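You operate a simulated robot arm through the tools that you are given. There is no shell and no other tool. Be economical: measure what you need, move in short steps, check, and stop when the job is done.

Carry out the task below with a simulated robot arm. There is one attempt and no reset: what you move stays moved.

Task
Wipe the smear off the cold oven's door and the oil ring off the worktop over it.
Fine: use the orange sponge, wetted in the bowl of soapy water; sponge back where it lay; leave knobs and keys alone.

The check looks at the end state, three seconds after you hand in, the way a careful person would. Anything else that was tipped, shoved, dropped, spilled or broken makes it a failure.

Robot
A 7-joint arm with a two-finger parallel gripper, fixed in place. Base frame: the origin is at the foot of the arm, x ahead of it, y to its left, z up. Units: m, rad, N and s.
With the tool pointing down near the work surface it reaches from about 0.46 to 0.92 m from the base axis. Its first joint turns from -2.007 to 2.007 rad. Payload 3.91 kg.
The TCP is the grasp point between the finger pads, 0.03 m short of the fingertips. In the tool frame z runs along the fingers and y along their closing line. The gripper opens to 0.11 m. The fingers are 0.02 m wide and 0.01 m thick; the gripper's body (0.048 by 0.112 m) begins 0.055 m behind the TCP.
Orientation is that of the tool frame in the base frame, as [roll, pitch, yaw] about the fixed x, y, z axes, in that order (R = Rz(yaw) Ry(pitch) Rx(roll)). With the fingers straight down and closing along the base's y, the tool's x points along the base's -x, its y along +y and its z along -z.

Tools
- The arm moves only by the tool move_arm. Its arguments are lists of equal length, an entry for each row: "travel": the shift along the tool's x, y, z in units of 40 mm (1.0 is 40 mm), a list of three; "angular": the turn, a rotation vector about the tool's x, y, z in units of 4 degrees (1.0 is 4 degrees), a list of three; "jaw": the finger opening in m, from 0 to 0.11. In form: {"travel": [[x, y, z], ...], "angular": [[rx, ry, rz], ...], "jaw": [jaw, ...]}. A call has 1 to 20 rows; each row shifts and turns the commanded pose from where the row before left it, along the tool's axes as they then stand. A call with a number of a shift or a turn outside -1 to 1 is refused whole. A row lasts 0.2 s, in which the tool goes at most 0.05 m and 0.15 rad; a call with a longer step from one row to the next is refused whole, and so is a gripper value outside its range. Where a pose cannot be reached the arm comes as near as it can. A force on the tool above 80 N (or 10 N above the force at the start of the call, whichever is more), or a blocked arm, ends the call early, and 0.2 s more pass. The fingers move at their own pace (about 0.153 m/s each) and stop on an object; they squeeze with about 41 N. The grip force told is the motor's: it shows also when the fingers shut on nothing. Time passes only in rows, and 0.2 s behind the last, so rows that do not move let the fingers close. It gives the time, the measured TCP pose, the force on the tool (base axes), the opening and the grip force at its end, in the units of the frame above (readings bear some noise), and new pictures: "views" is both (left out), scene, wrist or none.
- Cameras (640 x 400 px; columns grow to the right, rows downward): "scene" is fixed at [0.0564, 0.6693, 1.4922]; the picture's right is [-0.70, -0.71, 0.00], its down [-0.39, 0.39, -0.84] and it looks along [0.59, -0.59, -0.55] (base axes); focal length 358 px, centre (320, 200). "wrist" rides on the gripper at [-0.036, 0, -0.057] in the tool frame; the picture's right is [0.00, -1.00, 0.00], its down [0.97, 0.00, -0.24] and it looks along [0.24, 0.00, 0.97] (tool axes); focal length 218 px, centre (320, 200).
- slide_trunk(by): slides the trunk up (or, below 0, down) by that many m; the arm rides with it, the base frame stays. It gives what a move gives, with no picture.
- pixel_to_xyz(camera, pixels): for up to 12 pixels [column, row] of the newest picture of that camera ("zoom" is the newest enlarged one), the place [x, y, z] in the base frame of the surface seen there, good to about 0.002 m, but the place of the scene camera against the robot may be out by one fixed shift of up to 0.025 m in any direction. No time passes.
- inspect(camera, box): a new picture of the part [left, top, right, bottom] of that camera's present view, enlarged. No time passes.
- finish_job(): hands the job in; it is judged then, once.

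Keep the steps short. Do not move on a guess: measure, check each grasp and each placing, and mend mistakes. In all there are 80 turns and 170 pictures (those below and enlarged ones count). Leave the gripper open and the arm clear of the work at the hand-in unless told otherwise, and finish with a single line.

The tools are called after "Request:" by a JSON object that holds its "method" and its "body". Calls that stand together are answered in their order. move_arm: Moves the arm, as the interface text tells. Its arguments: {"type":"object","properties":{"travel":{"type":"array","items":{"type":"array","items":{"type":"number"}}},"angular":{"type":"array","items":{"type":"array","items":{"type":"number"}}},"jaw":{"type":"array","items":{"type":"number"}},"views":{"type":"string","enum":["both","scene","wrist","none"]}},"required":["travel","angular","jaw"]} The other tools are called the same way: slide_trunk (by) slides the trunk up or down; pixel_to_xyz (camera, pixels) gives the place of the surface under pixels of a picture; inspect (camera, box) takes an enlarged picture of a part of a camera's view; finish_job () hands the job in.

At the start:

```text
time_s: 0.0
tool_pos: [0.5552, -0.0268, 1.1629]
orientation: [-3.14, 0.001, 3.141]
ft_force: [-0.9, -0.2, 0.2]
gripper_width: 0.1101
grasp_force: 0.0
trunk travel left (down, up): [-0.85, 0.14]
```

scene: 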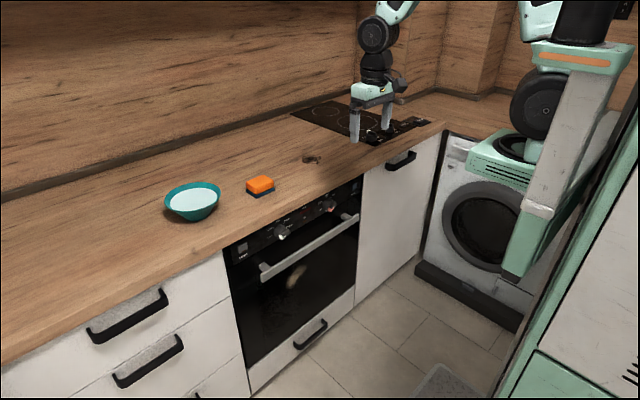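
wrist: 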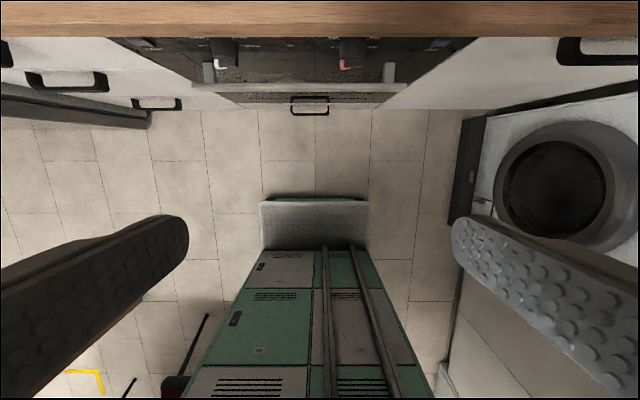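

I see the sponge near (260,186), the bowl near (192,200), something like a ring near (312,159), and a smear on the oven glass near (293,278). I'll enlarge the view and measure these.

Request:
{"method": "inspect", "body": {"camera": "scene", "box": [150, 130, 350, 255]}}

Request:
{"method": "inspect", "body": {"camera": "scene", "box": [220, 180, 380, 380]}}

Request:
{"method": "pixel_to_xyz", "body": {"camera": "scene", "pixels": [[260, 181], [258, 192], [192, 196], [168, 194], [218, 188], [312, 159], [293, 275], [265, 270], [356, 217], [281, 231], [330, 206], [230, 200]]}}

```text
3.20 times, centred on (250, 192) of scene
```

zoom: 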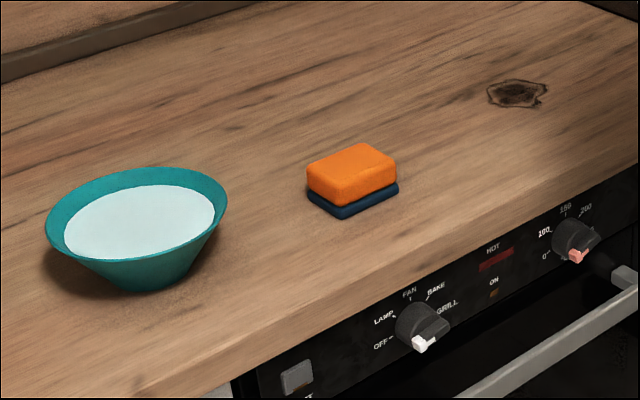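

```text
2.00 times, centred on (300, 280) of scene
```

zoom: 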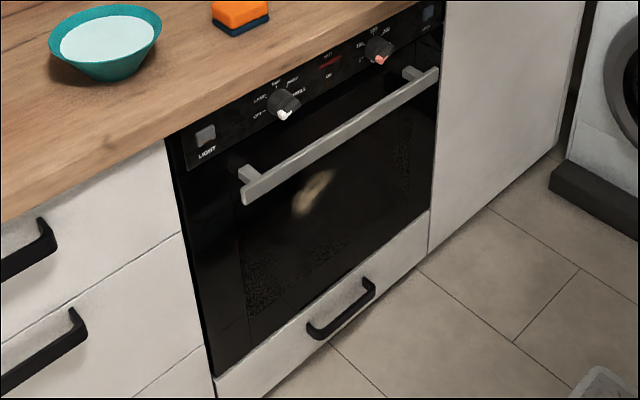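

```text
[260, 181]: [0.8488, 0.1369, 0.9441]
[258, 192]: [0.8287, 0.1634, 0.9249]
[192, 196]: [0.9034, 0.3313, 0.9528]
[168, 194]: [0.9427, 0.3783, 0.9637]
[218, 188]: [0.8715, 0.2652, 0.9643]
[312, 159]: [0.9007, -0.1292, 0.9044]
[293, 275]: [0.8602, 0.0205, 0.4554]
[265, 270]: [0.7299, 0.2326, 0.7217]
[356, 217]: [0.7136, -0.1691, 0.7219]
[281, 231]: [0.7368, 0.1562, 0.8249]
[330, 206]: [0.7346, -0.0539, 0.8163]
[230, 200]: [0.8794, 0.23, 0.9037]
```

The smear's depth reading looks odd, perhaps because of the glass. I'll sample more points around it and look closer at the smear and the worktop mark.

Request:
{"method": "inspect", "body": {"camera": "scene", "box": [285, 140, 345, 178]}}

Request:
{"method": "inspect", "body": {"camera": "scene", "box": [260, 250, 330, 300]}}

Request:
{"method": "pixel_to_xyz", "body": {"camera": "scene", "pixels": [[303, 267], [298, 272], [290, 285], [310, 260], [270, 300], [240, 300], [330, 260], [350, 250], [300, 310], [250, 290], [235, 270], [320, 285]]}}

```text
10.53 times, centred on (315, 159) of scene
```

zoom: 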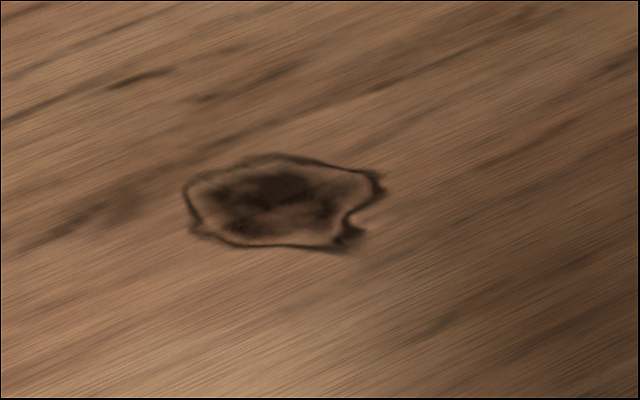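

```text
8.00 times, centred on (295, 275) of scene
```

zoom: 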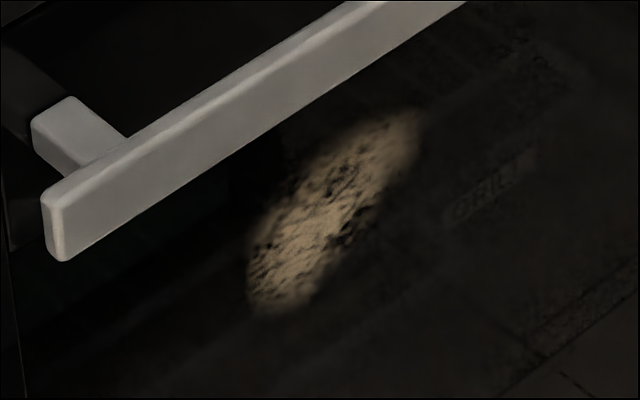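

```text
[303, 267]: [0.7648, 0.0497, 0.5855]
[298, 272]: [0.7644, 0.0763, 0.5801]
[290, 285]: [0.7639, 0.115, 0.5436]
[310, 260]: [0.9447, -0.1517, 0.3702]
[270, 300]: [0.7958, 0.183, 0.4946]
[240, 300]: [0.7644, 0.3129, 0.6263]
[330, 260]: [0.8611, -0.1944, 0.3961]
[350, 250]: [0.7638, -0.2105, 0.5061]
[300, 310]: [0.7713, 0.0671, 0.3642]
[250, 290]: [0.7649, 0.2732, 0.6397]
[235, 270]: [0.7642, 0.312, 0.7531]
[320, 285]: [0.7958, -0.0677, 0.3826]
```

The smear sits on the door's outer plane (x≈0.764, y 0.04–0.13, z 0.53–0.60). I can't yet tell whether the dark mark on the worktop is the oil ring or a wood knot. I'll move the arm forward at height to look down at the worktop.

Request:
{"method": "move_arm", "body": {"travel": [[-1, 0, 0], [-1, 0, 0], [-1, 0, 0], [-1, 0, 0], [-1, 0, 0], [-1, 0, 0], [-1, 0, 0], [-1, 0, 0]], "angular": [[0, 0, 0], [0, 0, 0], [0, 0, 0], [0, 0, 0], [0, 0, 0], [0, 0, 0], [0, 0, 0], [0, 0, 0]], "jaw": [0.11, 0.11, 0.11, 0.11, 0.11, 0.11, 0.11, 0.11]}}

```text
time_s: 1.8
tool_pos: [0.8737, -0.0292, 1.1615]
orientation: [3.141, -0.001, 3.141]
ft_force: [-0.5, 0.7, 0.7]
gripper_width: 0.1098
grasp_force: 0.1
trunk travel left (down, up): [-0.85, 0.14]
```

scene: 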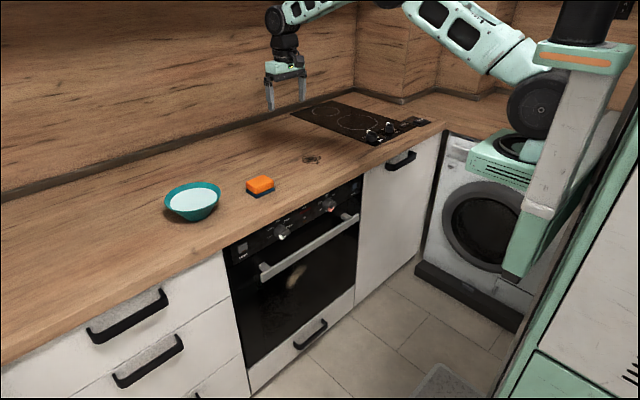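
wrist: 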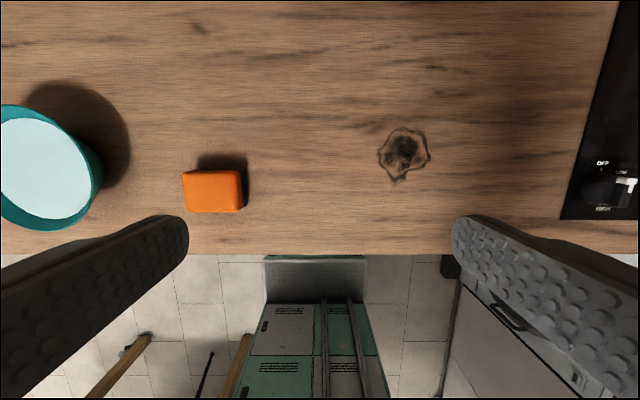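

From above, the dark mark at wrist (404,153) is the clearest candidate. I'll enlarge the worktop and measure everything with the wrist camera, which isn't subject to the scene camera's fixed shift.

Request:
{"method": "inspect", "body": {"camera": "wrist", "box": [250, 0, 630, 240]}}

Request:
{"method": "inspect", "body": {"camera": "wrist", "box": [360, 110, 450, 200]}}

Request:
{"method": "inspect", "body": {"camera": "wrist", "box": [0, 60, 280, 240]}}

Request:
{"method": "pixel_to_xyz", "body": {"camera": "wrist", "pixels": [[212, 192], [184, 173], [240, 173], [187, 211], [241, 210], [45, 175], [92, 150], [378, 155], [430, 155], [404, 128], [400, 181], [150, 240]]}}

Request:
{"method": "pixel_to_xyz", "body": {"camera": "scene", "pixels": [[261, 180], [312, 159], [305, 159], [320, 159], [192, 196], [248, 185], [274, 183]]}}

```text
1.67 times, centred on (440, 120) of wrist
```

zoom: 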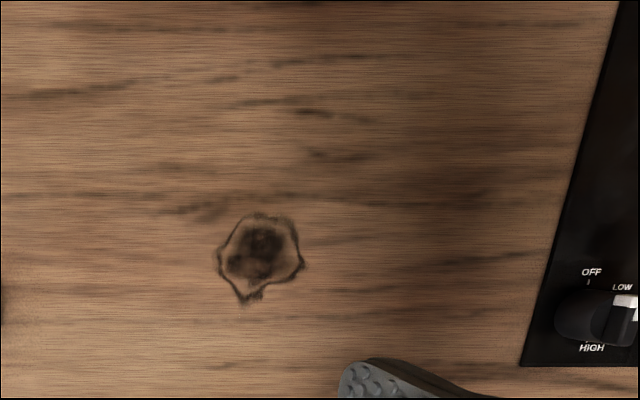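

```text
4.44 times, centred on (405, 155) of wrist
```

zoom: 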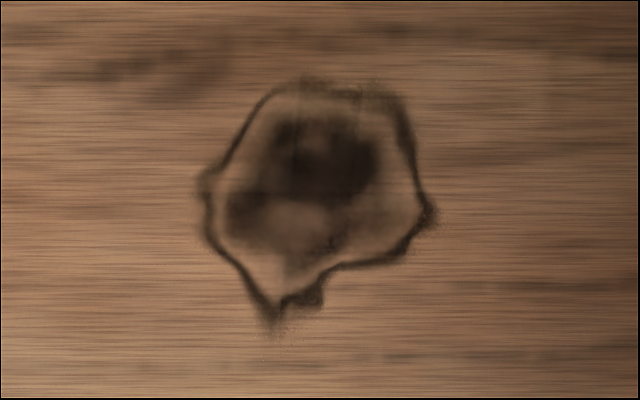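

```text
2.22 times, centred on (140, 150) of wrist
```

zoom: 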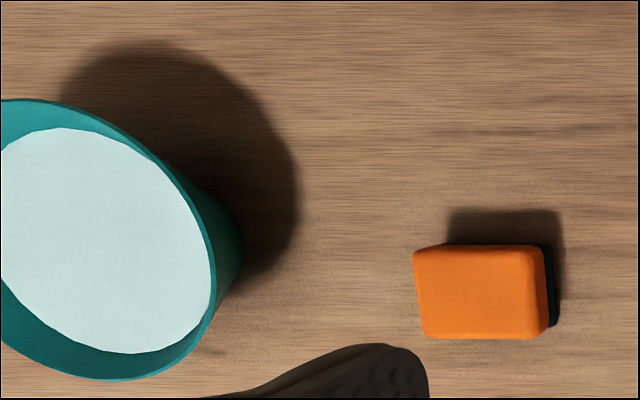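

```text
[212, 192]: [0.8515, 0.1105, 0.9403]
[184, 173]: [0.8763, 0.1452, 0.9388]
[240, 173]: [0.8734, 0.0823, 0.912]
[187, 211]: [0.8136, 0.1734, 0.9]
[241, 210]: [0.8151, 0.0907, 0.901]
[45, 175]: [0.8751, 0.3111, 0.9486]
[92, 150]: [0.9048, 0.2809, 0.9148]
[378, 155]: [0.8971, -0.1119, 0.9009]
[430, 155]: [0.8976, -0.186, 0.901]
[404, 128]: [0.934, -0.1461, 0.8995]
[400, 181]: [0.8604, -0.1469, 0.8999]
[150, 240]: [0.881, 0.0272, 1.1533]
```

```text
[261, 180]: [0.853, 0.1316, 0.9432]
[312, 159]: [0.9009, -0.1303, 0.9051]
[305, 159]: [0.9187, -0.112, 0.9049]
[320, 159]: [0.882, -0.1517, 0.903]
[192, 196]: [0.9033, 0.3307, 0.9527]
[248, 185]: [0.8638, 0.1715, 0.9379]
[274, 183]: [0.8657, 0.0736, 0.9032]
```

The only worktop mark is the ring, centred at true (0.897, -0.149) and about 74 mm across. Comparing the cameras, the scene camera reads about +0.003, +0.018, +0.004 too high. The sponge is centred at about (0.852, 0.112), measures roughly 55 x 76 x 40 mm, and has its dark pad underneath. Next I'll move above it with the jaw open and check.

Request:
{"method": "move_arm", "body": {"travel": [[0.14, 0.88, 0], [0.14, 0.88, 0], [0.14, 0.88, 0], [0.14, 0.88, 0], [0, 0, 0.8], [0, 0, 0.8], [0, 0, 0.8], [0, 0, 0]], "angular": [[0, 0, 0], [0, 0, 0], [0, 0, 0], [0, 0, 0], [0, 0, 0], [0, 0, 0], [0, 0, 0], [0, 0, 0]], "jaw": [0.11, 0.11, 0.11, 0.11, 0.11, 0.11, 0.11, 0.11]}}

```text
time_s: 3.6
tool_pos: [0.8519, 0.1148, 1.0663]
orientation: [-3.141, -0.001, 3.14]
ft_force: [-0.2, -0.2, 0.1]
gripper_width: 0.1104
grasp_force: 0.1
trunk travel left (down, up): [-0.85, 0.14]
```

scene: 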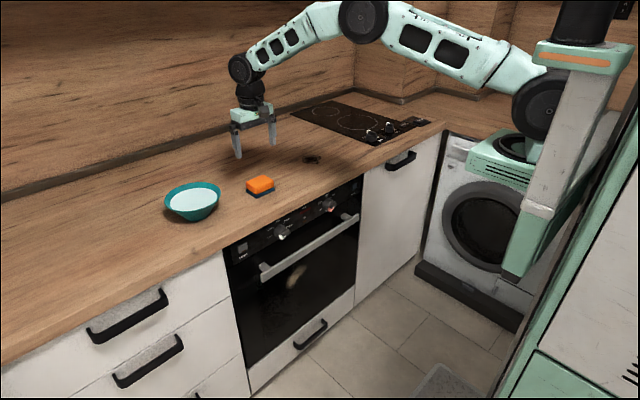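
wrist: 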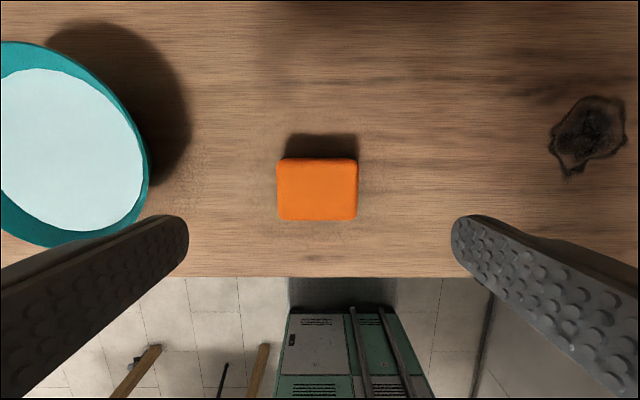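

The sponge is centred under the gripper at (317,189), true (0.851, 0.117), with straight sides. I'll lower to TCP z≈0.943, leaving the fingertips about 13 mm above the worktop, then close.

Request:
{"method": "move_arm", "body": {"travel": [[0, 0.05, 0.8], [0, 0, 0.8], [0, 0, 0.8], [0, 0, 0.68], [0, 0, 0]], "angular": [[0, 0, 0], [0, 0, 0], [0, 0, 0], [0, 0, 0], [0, 0, 0]], "jaw": [0.11, 0.11, 0.11, 0.11, 0.11]}}

```text
time_s: 4.8
tool_pos: [0.8537, 0.1141, 0.9429]
orientation: [-3.141, 0.002, -3.141]
ft_force: [0.4, -0.4, -0.8]
gripper_width: 0.11
grasp_force: 0.1
trunk travel left (down, up): [-0.85, 0.14]
```

scene: 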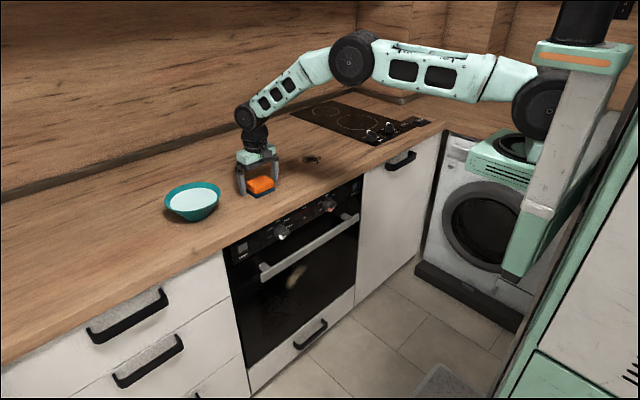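
wrist: 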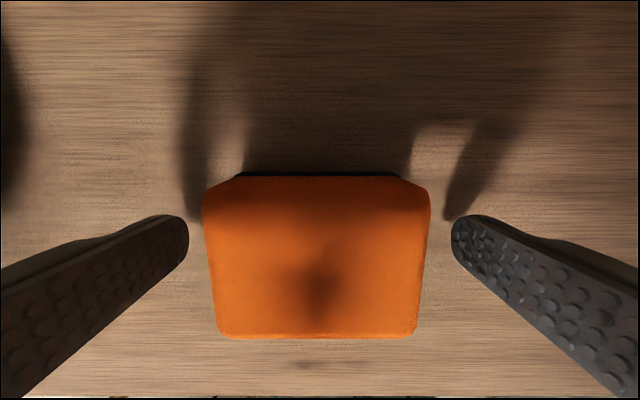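

The fingers straddle the sponge evenly, so I'll close the jaw.

Request:
{"method": "move_arm", "body": {"travel": [[0, 0, 0], [0, 0, 0], [0, 0, 0], [0, 0, 0]], "angular": [[0, 0, 0], [0, 0, 0], [0, 0, 0], [0, 0, 0]], "jaw": [0.09, 0.07, 0.055, 0.05]}}

```text
time_s: 5.8
tool_pos: [0.8527, 0.1142, 0.9431]
orientation: [-3.141, 0.001, 3.141]
ft_force: [-0.1, 0.5, -0.6]
gripper_width: 0.0709
grasp_force: 41.4
trunk travel left (down, up): [-0.85, 0.14]
```

scene: 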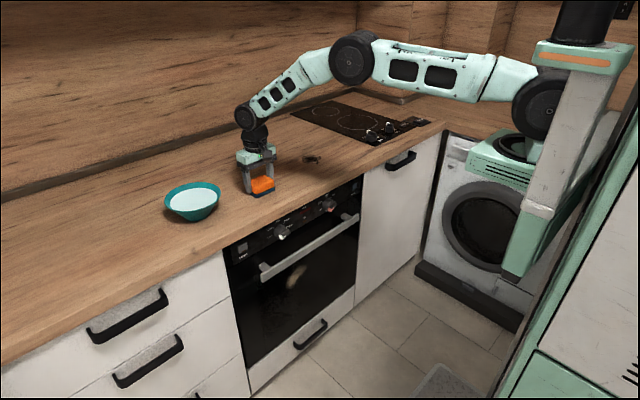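
wrist: 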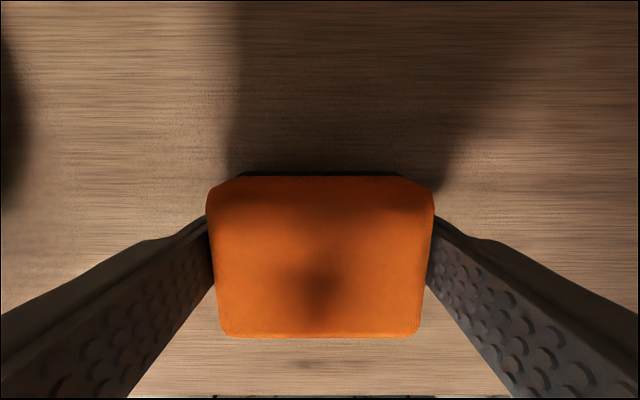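

The sponge is gripped at 0.071 m and 41 N. Its home pose is TCP (0.853, 0.114, 0.943). I'll lift 0.14 m and go towards the bowl.

Request:
{"method": "move_arm", "body": {"travel": [[0, 0, -0.7], [0, 0, -0.9], [0, 0, -0.9], [0, 0, -1], [-0.15, 0.9, 0], [-0.15, 0.9, 0], [-0.15, 0.9, 0], [-0.15, 0.9, 0], [0, 0, 0]], "angular": [[0, 0, 0], [0, 0, 0], [0, 0, 0], [0, 0, 0], [0, 0, 0], [0, 0, 0], [0, 0, 0], [0, 0, 0], [0, 0, 0]], "jaw": [0.05, 0.05, 0.05, 0.05, 0.05, 0.05, 0.05, 0.05, 0.05]}}

```text
time_s: 7.8
tool_pos: [0.8511, 0.234, 1.0823]
orientation: [-3.141, -0.001, 3.141]
ft_force: [0.0, 0.4, -0.4]
gripper_width: 0.0709
grasp_force: 41.1
out of reach, approached as far as the arm can: row 7, 8
trunk travel left (down, up): [-0.85, 0.14]
```

scene: 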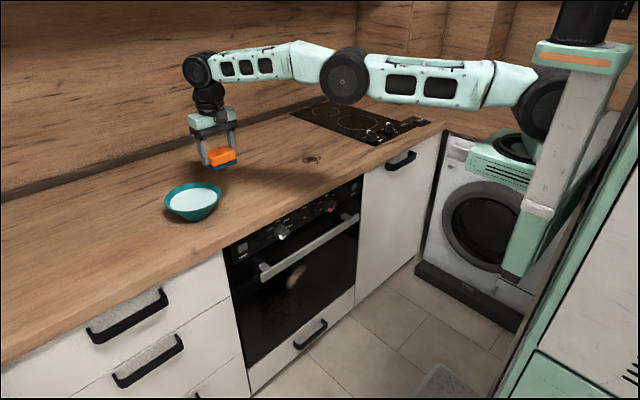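
wrist: 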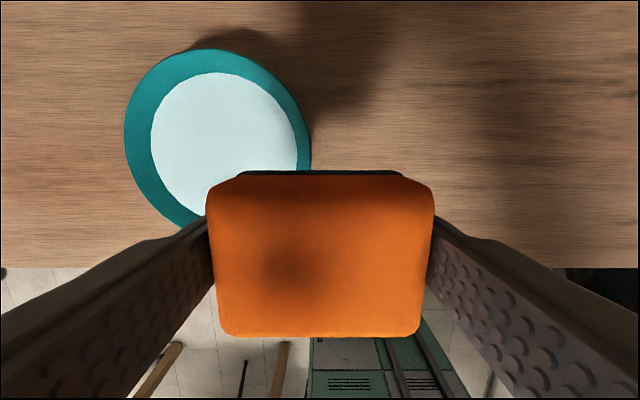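

The gripper falls short at this height (radius 0.883). Seen from here, the bowl's centre is at about (0.881, 0.315), with rim radius 73 mm and water radius 62 mm at z 0.949. Raising the trunk makes the tool lower relative to the shoulder, which should extend the reach.

Request:
{"method": "slide_trunk", "body": {"by": 0.12}}

Request:
{"method": "move_arm", "body": {"travel": [[0, 0, 0.8], [0, 0, 0.8], [0, 0, 0.8], [0, 0, 0.8], [-0.25, 0.7, 0], [-0.25, 0.7, 0], [-0.25, 0.65, 0], [0, 0, 0]], "angular": [[0, 0, 0], [0, 0, 0], [0, 0, 0], [0, 0, 0], [0, 0, 0], [0, 0, 0], [0, 0, 0], [0, 0, 0]], "jaw": [0.05, 0.05, 0.05, 0.05, 0.05, 0.05, 0.05, 0.05]}}

```text
time_s: 9.3
tool_pos: [0.8508, 0.2336, 1.2029]
orientation: [3.141, 0.0, -3.141]
ft_force: [-0.2, -0.4, 0.4]
gripper_width: 0.0709
grasp_force: 41.0
trunk travel left (down, up): [-0.97, 0.02]
```

```text
time_s: 11.1
tool_pos: [0.8185, 0.272, 1.0844]
orientation: [-3.14, 0.001, -3.14]
ft_force: [0.1, 0.3, -0.2]
gripper_width: 0.0709
grasp_force: 40.7
out of reach, approached as far as the arm can: row 3, 4, 5, 6, 7
trunk travel left (down, up): [-0.97, 0.02]
```

scene: 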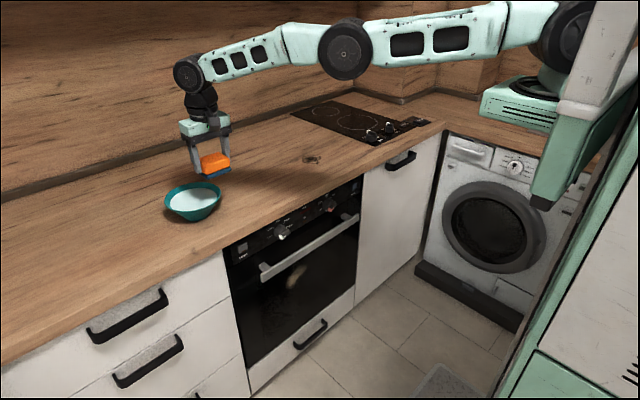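
wrist: 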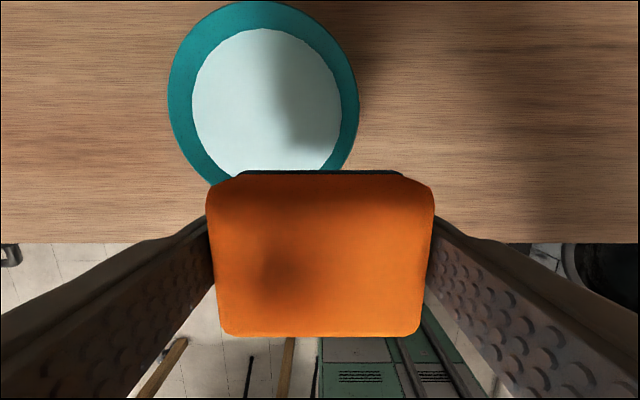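

Reach got shorter, because the straight arm slopes down from a shoulder that is higher than the wrist. So I need the trunk lower, not higher. I'll pull in and raise the tool first, so that lowering the trunk is safe.

Request:
{"method": "move_arm", "body": {"travel": [[0.9, -0.5, 0], [0.9, -0.5, 0], [0, 0, -1], [0, 0, -1], [0, 0, -1], [0, 0, -1], [0, 0, -1], [0, 0, 0]], "angular": [[0, 0, 0], [0, 0, 0], [0, 0, 0], [0, 0, 0], [0, 0, 0], [0, 0, 0], [0, 0, 0], [0, 0, 0]], "jaw": [0.05, 0.05, 0.05, 0.05, 0.05, 0.05, 0.05, 0.05], "views": "none"}}

Request:
{"method": "slide_trunk", "body": {"by": -0.2}}

```text
time_s: 12.9
tool_pos: [0.7463, 0.2319, 1.2853]
orientation: [3.141, -0.001, -3.141]
ft_force: [-0.7, -0.4, -1.0]
gripper_width: 0.0709
grasp_force: 41.5
trunk travel left (down, up): [-0.97, 0.02]
```

```text
time_s: 15.1
tool_pos: [0.747, 0.2321, 1.0844]
orientation: [3.14, -0.001, -3.141]
ft_force: [-0.6, 0.0, -1.1]
gripper_width: 0.071
grasp_force: 40.7
trunk travel left (down, up): [-0.77, 0.22]
```

Next I'll raise the tool 0.16 m and lower the trunk by the same amount.

Request:
{"method": "move_arm", "body": {"travel": [[0, 0, -1], [0, 0, -1], [0, 0, -1], [0, 0, -1], [0, 0, 0]], "angular": [[0, 0, 0], [0, 0, 0], [0, 0, 0], [0, 0, 0], [0, 0, 0]], "jaw": [0.05, 0.05, 0.05, 0.05, 0.05], "views": "none"}}

Request:
{"method": "slide_trunk", "body": {"by": -0.18}}

Request:
{"method": "move_arm", "body": {"travel": [[-0.84, 0.52, 0], [-0.84, 0.52, 0], [-0.84, 0.52, 0], [-0.84, 0.52, 0], [0, 0, 0]], "angular": [[0, 0, 0], [0, 0, 0], [0, 0, 0], [0, 0, 0], [0, 0, 0]], "jaw": [0.05, 0.05, 0.05, 0.05, 0.05]}}

```text
time_s: 16.3
tool_pos: [0.7484, 0.2312, 1.2438]
orientation: [3.141, 0.0, 3.14]
ft_force: [0.4, -0.3, -0.3]
gripper_width: 0.0708
grasp_force: 41.1
trunk travel left (down, up): [-0.77, 0.22]
```

```text
time_s: 18.3
tool_pos: [0.7489, 0.2333, 1.0647]
orientation: [3.141, -0.002, -3.142]
ft_force: [0.5, -0.4, -0.9]
gripper_width: 0.0713
grasp_force: 40.7
trunk travel left (down, up): [-0.59, 0.4]
```

```text
time_s: 19.5
tool_pos: [0.7962, 0.2523, 1.042]
orientation: [-3.141, -0.002, 3.139]
ft_force: [-1.2, 0.3, 0.5]
gripper_width: 0.071
grasp_force: 41.0
out of reach, approached as far as the arm can: row 2, 3, 4
trunk travel left (down, up): [-0.59, 0.4]
```

scene: 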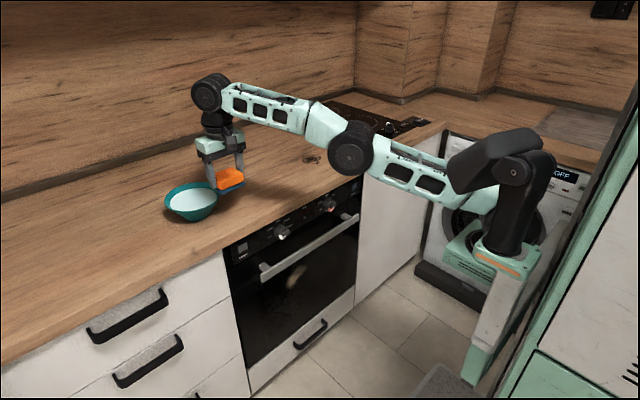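
wrist: 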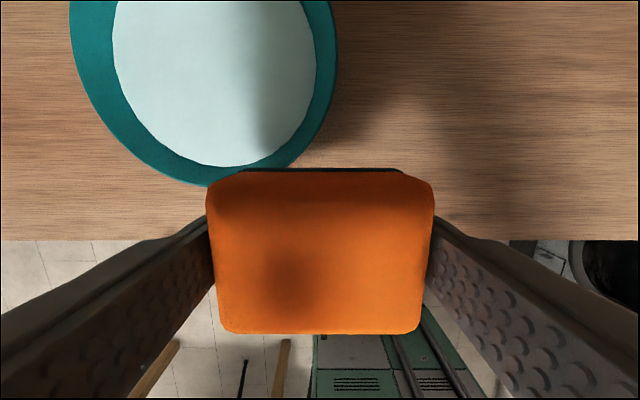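

The tool-down reach tops out at a radius of about 0.885, while the bowl is at 0.936 and the ring's far side at about 0.95. The way round this is to set the sponge down at home and regrip it with the tool tilted 20° outward. The sponge then stays flat while the hand reaches further. I'll raise the trunk 0.13 m and return above the home spot.

Request:
{"method": "slide_trunk", "body": {"by": 0.13}}

Request:
{"method": "move_arm", "body": {"travel": [[-0.35, -0.86, 0], [-0.35, -0.86, 0], [-0.35, -0.86, 0], [-0.35, -0.86, 0], [0, 0, 1], [0, 0, 1], [0, 0, 1], [0, 0, 1], [0, 0, 0.6], [0, 0, 0]], "angular": [[0, 0, 0], [0, 0, 0], [0, 0, 0], [0, 0, 0], [0, 0, 0], [0, 0, 0], [0, 0, 0], [0, 0, 0], [0, 0, 0], [0, 0, 0]], "jaw": [0.05, 0.05, 0.05, 0.05, 0.05, 0.05, 0.05, 0.05, 0.05, 0.05]}}

```text
time_s: 21.1
tool_pos: [0.7966, 0.2519, 1.1728]
orientation: [3.141, 0.001, 3.141]
ft_force: [0.8, 0.2, -1.1]
gripper_width: 0.071
grasp_force: 40.7
trunk travel left (down, up): [-0.72, 0.27]
```

```text
time_s: 23.2
tool_pos: [0.8505, 0.1132, 0.9903]
orientation: [-3.141, 0.001, -3.141]
ft_force: [0.4, -0.9, -0.2]
gripper_width: 0.0708
grasp_force: 40.6
trunk travel left (down, up): [-0.72, 0.27]
```

scene: 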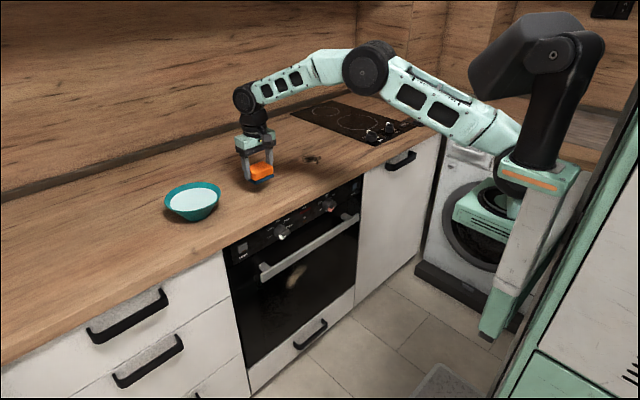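
wrist: 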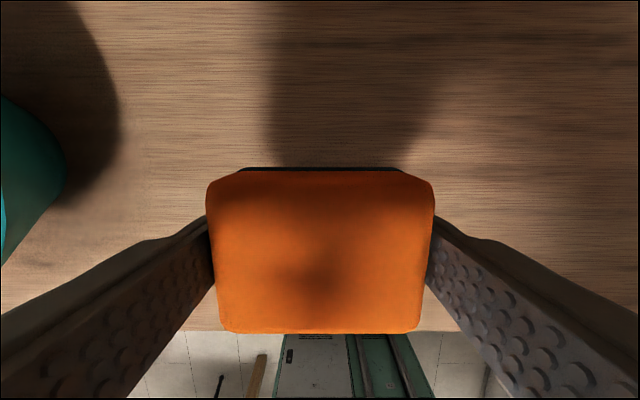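

The sponge hangs over home at z 0.990. I'll lower it to 0.944 and open, then with the jaw open tilt the tool 20° outward about the TCP.

Request:
{"method": "move_arm", "body": {"travel": [[-0.05, 0.02, 0.5], [0, 0, 0.4], [0, 0, 0.26], [0, 0, 0], [0, 0, 0], [0, 0, 0], [0, 0, 0]], "angular": [[0, 0, 0], [0, 0, 0], [0, 0, 0], [0, 0, 0], [0, 0, 0], [0, 0, 0], [0, 0, 0]], "jaw": [0.05, 0.05, 0.05, 0.05, 0.08, 0.1, 0.11]}}

```text
time_s: 24.9
tool_pos: [0.8543, 0.1153, 0.9425]
orientation: [-3.141, 0.001, 3.141]
ft_force: [0.2, 0.1, 0.1]
gripper_width: 0.1101
grasp_force: 0.0
trunk travel left (down, up): [-0.72, 0.27]
```

scene: 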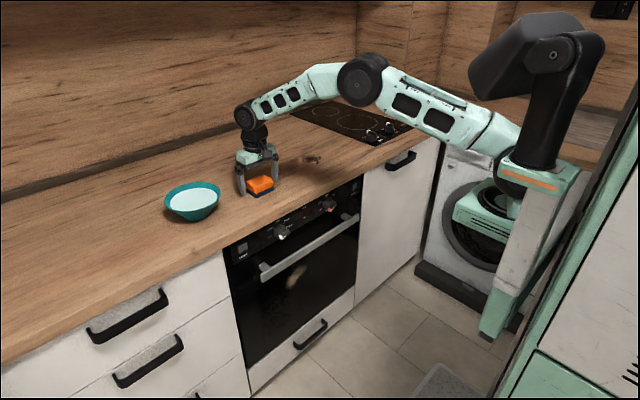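
wrist: 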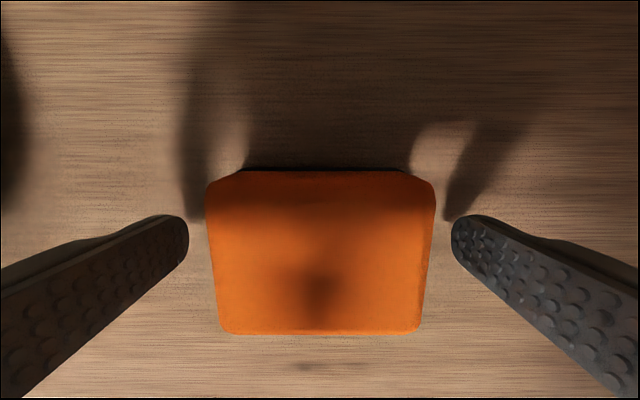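

The sponge is down and free. I'll tilt 20° in place, shifting 6 mm back so the pads sit mid-sponge.

Request:
{"method": "move_arm", "body": {"travel": [[0.2, 0, 0], [0, 0, 0], [0, 0, 0], [0, 0, 0], [0, 0, 0], [0, 0, 0]], "angular": [[0, -1, 0], [0, -1, 0], [0, -1, 0], [0, -1, 0], [0, -1, 0], [0, 0, 0]], "jaw": [0.11, 0.11, 0.11, 0.11, 0.11, 0.11]}}

```text
time_s: 26.2
tool_pos: [0.8453, 0.1155, 0.9421]
orientation: [3.141, 0.352, 3.14]
ft_force: [-0.1, -0.8, -1.0]
gripper_width: 0.1097
grasp_force: 0.1
trunk travel left (down, up): [-0.72, 0.27]
```

scene: 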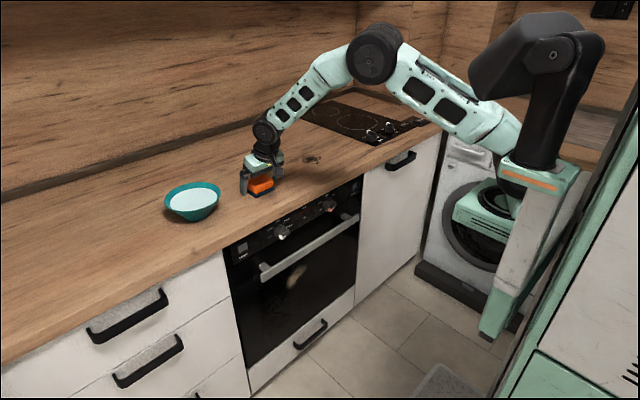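
wrist: 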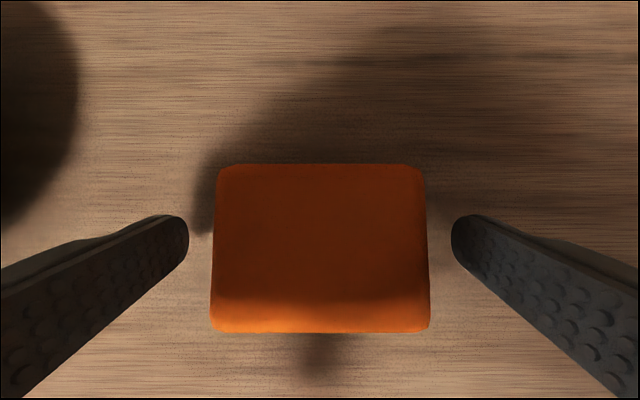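

The tilt is right (pitch 0.352). I'll close, lift straight up 0.12 m along base z, and travel over the bowl.

Request:
{"method": "move_arm", "body": {"travel": [[0, 0, 0], [0, 0, 0], [0, 0, 0], [-0.345, 0, -0.939], [-0.345, 0, -0.939], [-0.345, 0, -0.939], [-0.114, 0.83, 0.042], [-0.114, 0.83, 0.042], [-0.114, 0.83, 0.042], [-0.114, 0.83, 0.042], [-0.114, 0.83, 0.042], [-0.114, 0.83, 0.042], [0, 0, 0]], "angular": [[0, 0, 0], [0, 0, 0], [0, 0, 0], [0, 0, 0], [0, 0, 0], [0, 0, 0], [0, 0, 0], [0, 0, 0], [0, 0, 0], [0, 0, 0], [0, 0, 0], [0, 0, 0], [0, 0, 0]], "jaw": [0.08, 0.06, 0.05, 0.05, 0.05, 0.05, 0.05, 0.05, 0.05, 0.05, 0.05, 0.05, 0.05]}}

```text
time_s: 29.1
tool_pos: [0.8615, 0.304, 1.0602]
orientation: [-3.141, 0.349, -3.141]
ft_force: [0.3, -0.1, -0.1]
gripper_width: 0.071
grasp_force: 41.3
out of reach, approached as far as the arm can: row 12
trunk travel left (down, up): [-0.72, 0.27]
```

scene: 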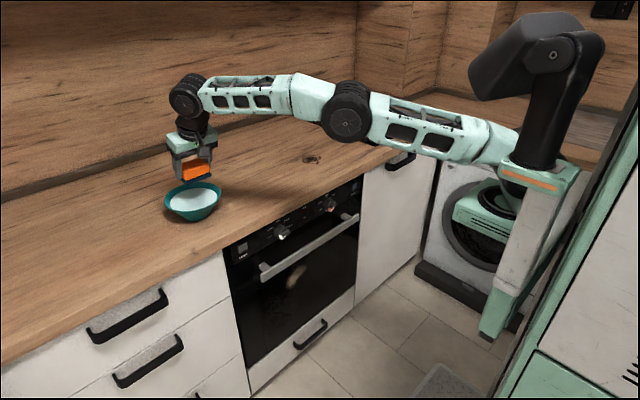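
wrist: 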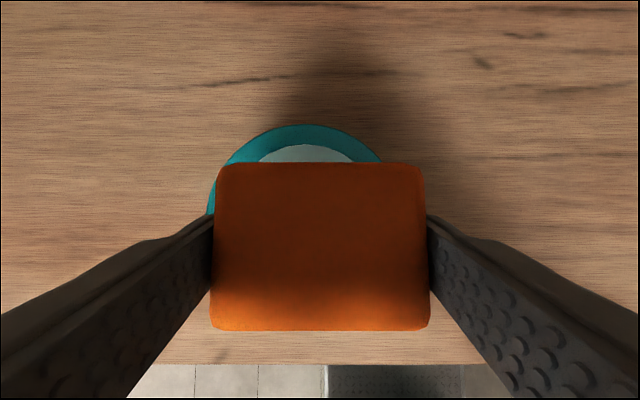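

The reach is nearly there. The rim's far edge at (303,124) puts the bowl centre at (0.880, 0.317), and the sponge centre is now at about (0.868, 0.305). I'll go 40 mm lower, still above the rim, and shift +12 mm x and +11 mm y.

Request:
{"method": "move_arm", "body": {"travel": [[0.345, 0, 0.939], [-0.14, 0.15, 0.05], [-0.14, 0.14, 0.05], [0, 0, 0]], "angular": [[0, 0, 0], [0, 0, 0], [0, 0, 0], [0, 0, 0]], "jaw": [0.05, 0.05, 0.05, 0.05]}}

Request:
{"method": "inspect", "body": {"camera": "scene", "box": [140, 130, 260, 235]}}

```text
time_s: 30.1
tool_pos: [0.8683, 0.3099, 1.0199]
orientation: [-3.14, 0.348, 3.14]
ft_force: [-0.3, 1.1, -0.2]
gripper_width: 0.071
grasp_force: 40.9
out of reach, approached as far as the arm can: row 3
trunk travel left (down, up): [-0.72, 0.27]
```

scene: 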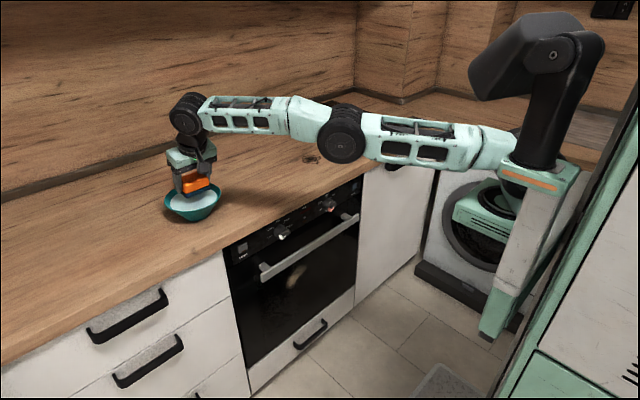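
wrist: 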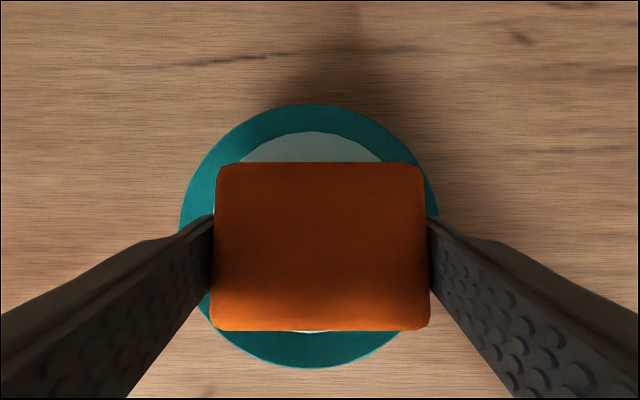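

```text
3.81 times, centred on (200, 182) of scene
```

zoom: 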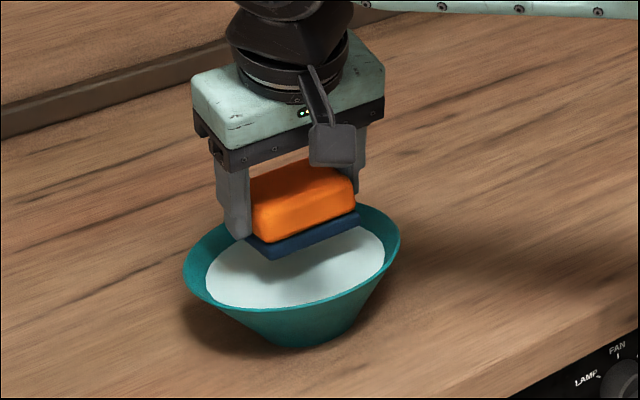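

The bowl rim spans columns 180–438, so the sponge is about 6 mm short in y and 5 mm short in x. I'll descend 20 mm while correcting, then check the pose.

Request:
{"method": "move_arm", "body": {"travel": [[0.173, 0, 0.47], [-0.12, 0.16, 0.04], [0, 0, 0]], "angular": [[0, 0, 0], [0, 0, 0], [0, 0, 0]], "jaw": [0.05, 0.05, 0.05]}}

Request:
{"method": "inspect", "body": {"camera": "scene", "box": [140, 130, 260, 235]}}

```text
time_s: 30.9
tool_pos: [0.8683, 0.3127, 0.9989]
orientation: [3.141, 0.348, 3.14]
ft_force: [-0.1, -0.2, -0.8]
gripper_width: 0.0707
grasp_force: 40.8
out of reach, approached as far as the arm can: row 2
trunk travel left (down, up): [-0.72, 0.27]
```

scene: 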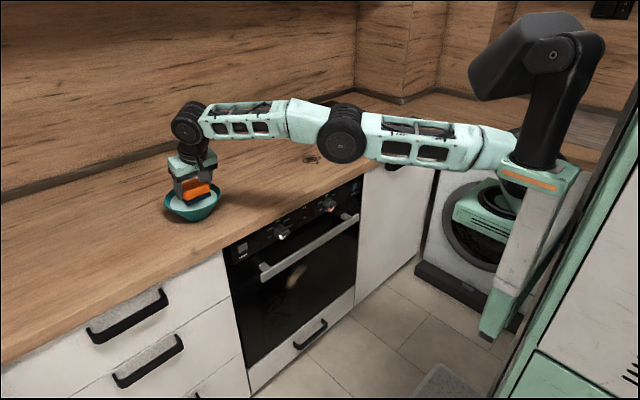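
wrist: 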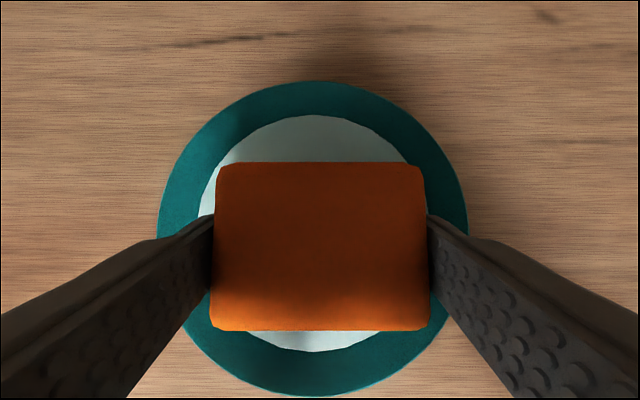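

```text
3.81 times, centred on (200, 182) of scene
```

zoom: 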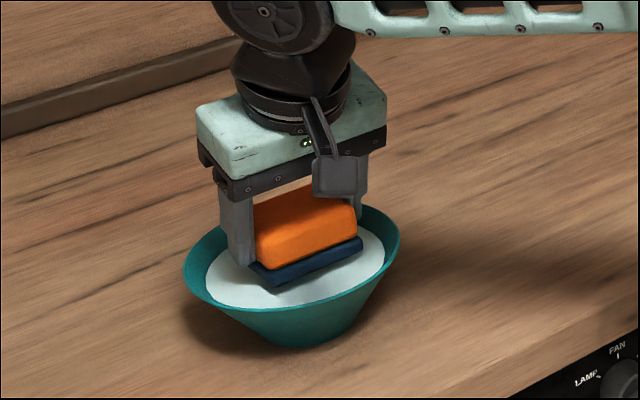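

It's well centred now (rim 157–468, water visible around the sponge). I'll dip 18 mm so the sponge bottom sits about 10 mm under the surface, hold it, and check the force.

Request:
{"method": "move_arm", "body": {"travel": [[0.08, 0.03, 0.23], [0.075, 0.03, 0.2], [0, 0, 0], [0, 0, 0], [0, 0, 0], [0, 0, 0]], "angular": [[0, 0, 0], [0, 0, 0], [0, 0, 0], [0, 0, 0], [0, 0, 0], [0, 0, 0]], "jaw": [0.05, 0.05, 0.05, 0.05, 0.05, 0.05]}}

Request:
{"method": "inspect", "body": {"camera": "scene", "box": [140, 130, 260, 235]}}

```text
time_s: 32.2
tool_pos: [0.8671, 0.3158, 0.98]
orientation: [-3.14, 0.348, -3.142]
ft_force: [-0.4, -0.2, -0.3]
gripper_width: 0.0712
grasp_force: 41.2
trunk travel left (down, up): [-0.72, 0.27]
```

scene: 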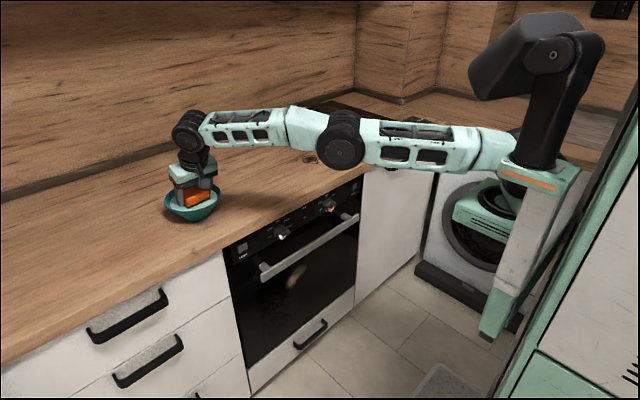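
wrist: 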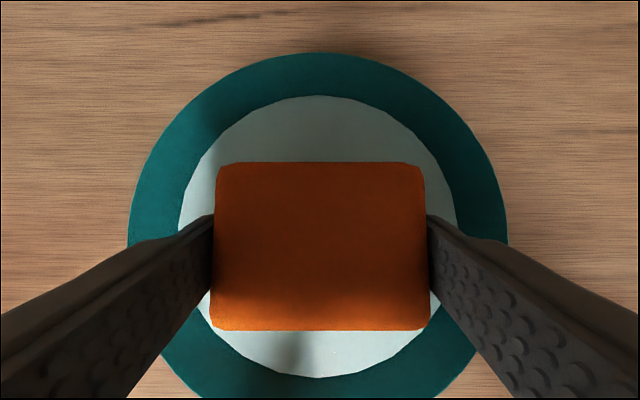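

```text
3.81 times, centred on (200, 182) of scene
```

zoom: 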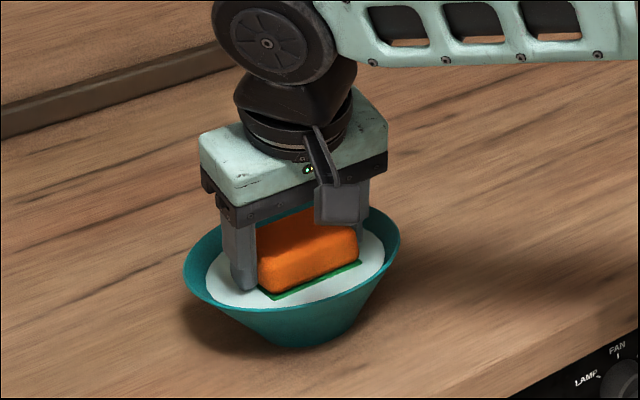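

The dark pad is under water with no contact force. I'll go 5 mm deeper so the orange foam gets wet too, hold, then lift straight out.

Request:
{"method": "move_arm", "body": {"travel": [[-0.03, 0, 0.145], [0, 0, 0], [0, 0, 0], [0, 0, 0], [0, 0, 0]], "angular": [[0, 0, 0], [0, 0, 0], [0, 0, 0], [0, 0, 0], [0, 0, 0]], "jaw": [0.05, 0.05, 0.05, 0.05, 0.05], "views": "none"}}

Request:
{"method": "move_arm", "body": {"travel": [[-0.173, 0, -0.47], [-0.345, 0, -0.939], [-0.173, 0, -0.47], [0, 0, 0], [0, 0, 0]], "angular": [[0, 0, 0], [0, 0, 0], [0, 0, 0], [0, 0, 0], [0, 0, 0]], "jaw": [0.05, 0.05, 0.05, 0.05, 0.05]}}

Request:
{"method": "inspect", "body": {"camera": "scene", "box": [140, 130, 260, 235]}}

```text
time_s: 33.5
tool_pos: [0.8666, 0.3125, 0.9759]
orientation: [-3.141, 0.348, 3.141]
ft_force: [0.3, 2.7, 1.6]
gripper_width: 0.0711
grasp_force: 41.0
out of reach, approached as far as the arm can: row 1
trunk travel left (down, up): [-0.72, 0.27]
```

```text
time_s: 34.6
tool_pos: [0.8629, 0.3102, 1.0557]
orientation: [-3.14, 0.348, -3.141]
ft_force: [-0.2, 0.0, 0.2]
gripper_width: 0.0711
grasp_force: 41.3
out of reach, approached as far as the arm can: row 3
trunk travel left (down, up): [-0.72, 0.27]
```

scene: 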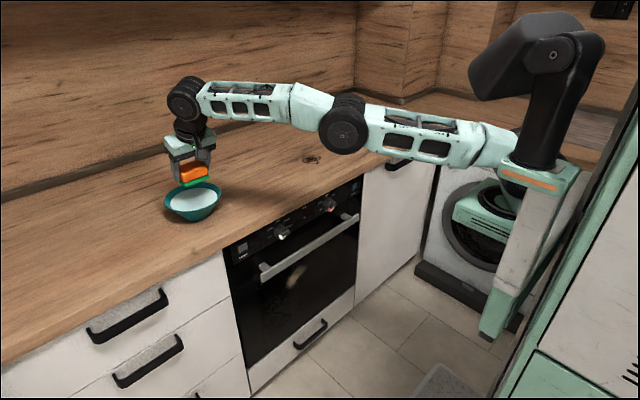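
wrist: 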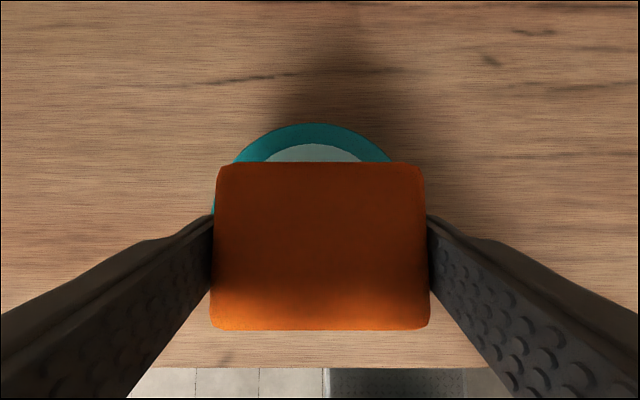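

```text
3.81 times, centred on (200, 182) of scene
```

zoom: 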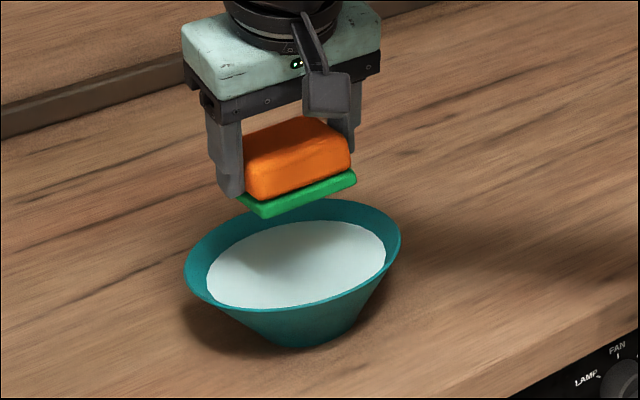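

The pad has turned from navy to green, so it's wet and it is the wiping face. The bowl hasn't moved. I'll carry the sponge over to the ring, approaching at TCP (0.870, -0.149).

Request:
{"method": "move_arm", "body": {"travel": [[0, -0.9, 0], [0, -1, 0], [0, -1, 0], [0, -1, 0], [0, -1, 0], [0, -1, 0], [0, -1, 0], [0, -1, 0], [0, -1, 0], [0, -1, 0], [0, -1, 0], [-0.16, -0.58, 0.06], [0.345, 0, 0.939], [0, 0, 0]], "angular": [[0, 0, 0], [0, 0, 0], [0, 0, 0], [0, 0, 0], [0, 0, 0], [0, 0, 0], [0, 0, 0], [0, 0, 0], [0, 0, 0], [0, 0, 0], [0, 0, 0], [0, 0, 0], [0, 0, 0], [0, 0, 0]], "jaw": [0.05, 0.05, 0.05, 0.05, 0.05, 0.05, 0.05, 0.05, 0.05, 0.05, 0.05, 0.05, 0.05, 0.05]}}

```text
time_s: 37.6
tool_pos: [0.8708, -0.1507, 1.0144]
orientation: [3.141, 0.349, 3.139]
ft_force: [-0.3, 0.4, -1.2]
gripper_width: 0.0711
grasp_force: 41.3
trunk travel left (down, up): [-0.72, 0.27]
```

scene: 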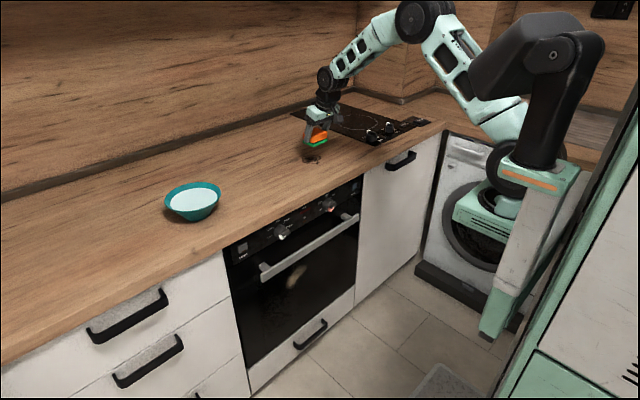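
wrist: 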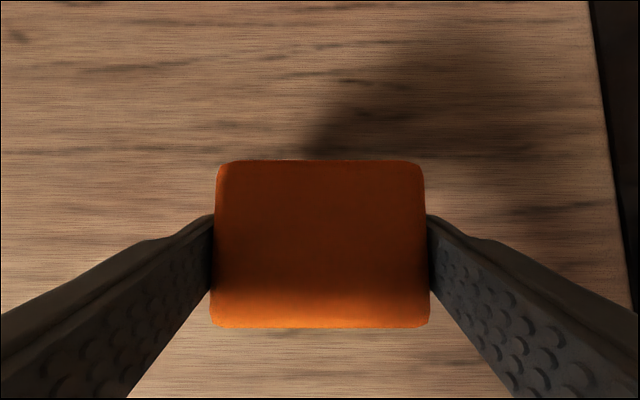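

I'll lower to contact: 60 mm, then slower, and read the force.

Request:
{"method": "move_arm", "body": {"travel": [[0.345, 0, 0.939], [0.16, 0, 0.45], [0.09, 0, 0.235], [0.03, 0, 0.07], [0, 0, 0]], "angular": [[0, 0, 0], [0, 0, 0], [0, 0, 0], [0, 0, 0], [0, 0, 0]], "jaw": [0.05, 0.05, 0.05, 0.05, 0.05], "views": "scene"}}

```text
time_s: 38.9
tool_pos: [0.8696, -0.1494, 0.9425]
orientation: [-3.141, 0.35, 3.141]
ft_force: [0.0, -0.2, 0.3]
gripper_width: 0.0709
grasp_force: 40.9
trunk travel left (down, up): [-0.72, 0.27]
```

scene: 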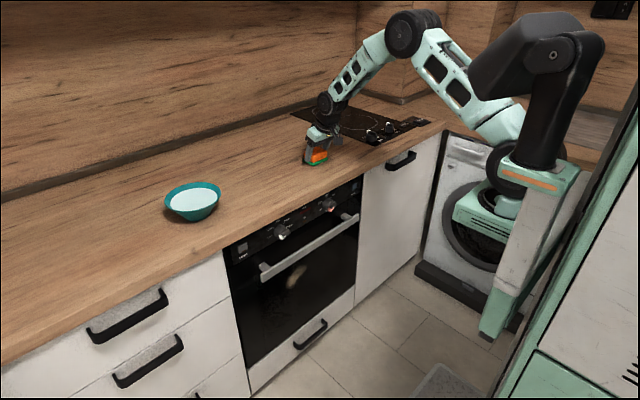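

No contact force yet, so I'll press down another 2 mm and read.

Request:
{"method": "move_arm", "body": {"travel": [[0.017, 0, 0.047], [0, 0, 0]], "angular": [[0, 0, 0], [0, 0, 0]], "jaw": [0.05, 0.05], "views": "none"}}

```text
time_s: 39.5
tool_pos: [0.8701, -0.149, 0.9426]
orientation: [-3.139, 0.351, 3.141]
ft_force: [-3.1, 0.6, 10.9]
gripper_width: 0.071
grasp_force: 41.1
trunk travel left (down, up): [-0.72, 0.27]
```

Contact is made at about 11 N. Now the wiping strokes: left and right at three x positions to cover the whole ring.

Request:
{"method": "move_arm", "body": {"travel": [[0, 0.8, 0], [0, -0.8, 0], [0, -0.8, 0], [0, 0.8, 0], [-0.42, 0, 0.155], [0, 0.8, 0], [0, -0.8, 0], [0, -0.8, 0], [0, 0.8, 0], [-0.42, 0, 0.155], [0, 0.8, 0], [0, -0.8, 0], [0, -0.8, 0], [0, 0.8, 0], [0, 0, 0]], "angular": [[0, 0, 0], [0, 0, 0], [0, 0, 0], [0, 0, 0], [0, 0, 0], [0, 0, 0], [0, 0, 0], [0, 0, 0], [0, 0, 0], [0, 0, 0], [0, 0, 0], [0, 0, 0], [0, 0, 0], [0, 0, 0], [0, 0, 0]], "jaw": [0.05, 0.05, 0.05, 0.05, 0.05, 0.05, 0.05, 0.05, 0.05, 0.05, 0.05, 0.05, 0.05, 0.05, 0.05]}}

```text
time_s: 42.6
tool_pos: [0.9058, -0.1511, 0.9416]
orientation: [-3.139, 0.349, -3.14]
ft_force: [-0.2, -16.6, 21.7]
gripper_width: 0.071
grasp_force: 41.1
trunk travel left (down, up): [-0.72, 0.27]
```

scene: 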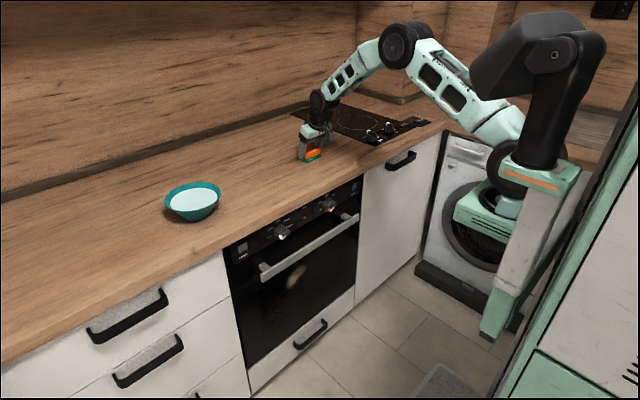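
wrist: 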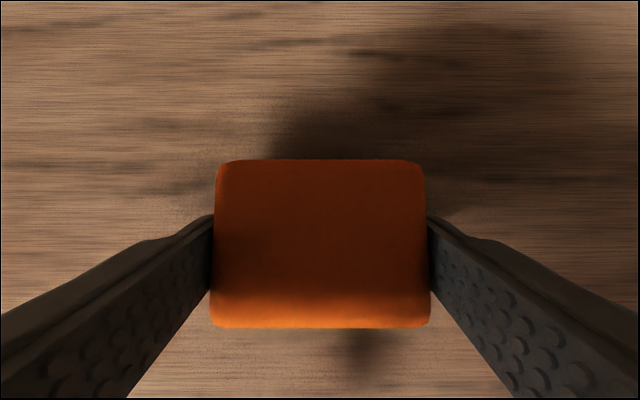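

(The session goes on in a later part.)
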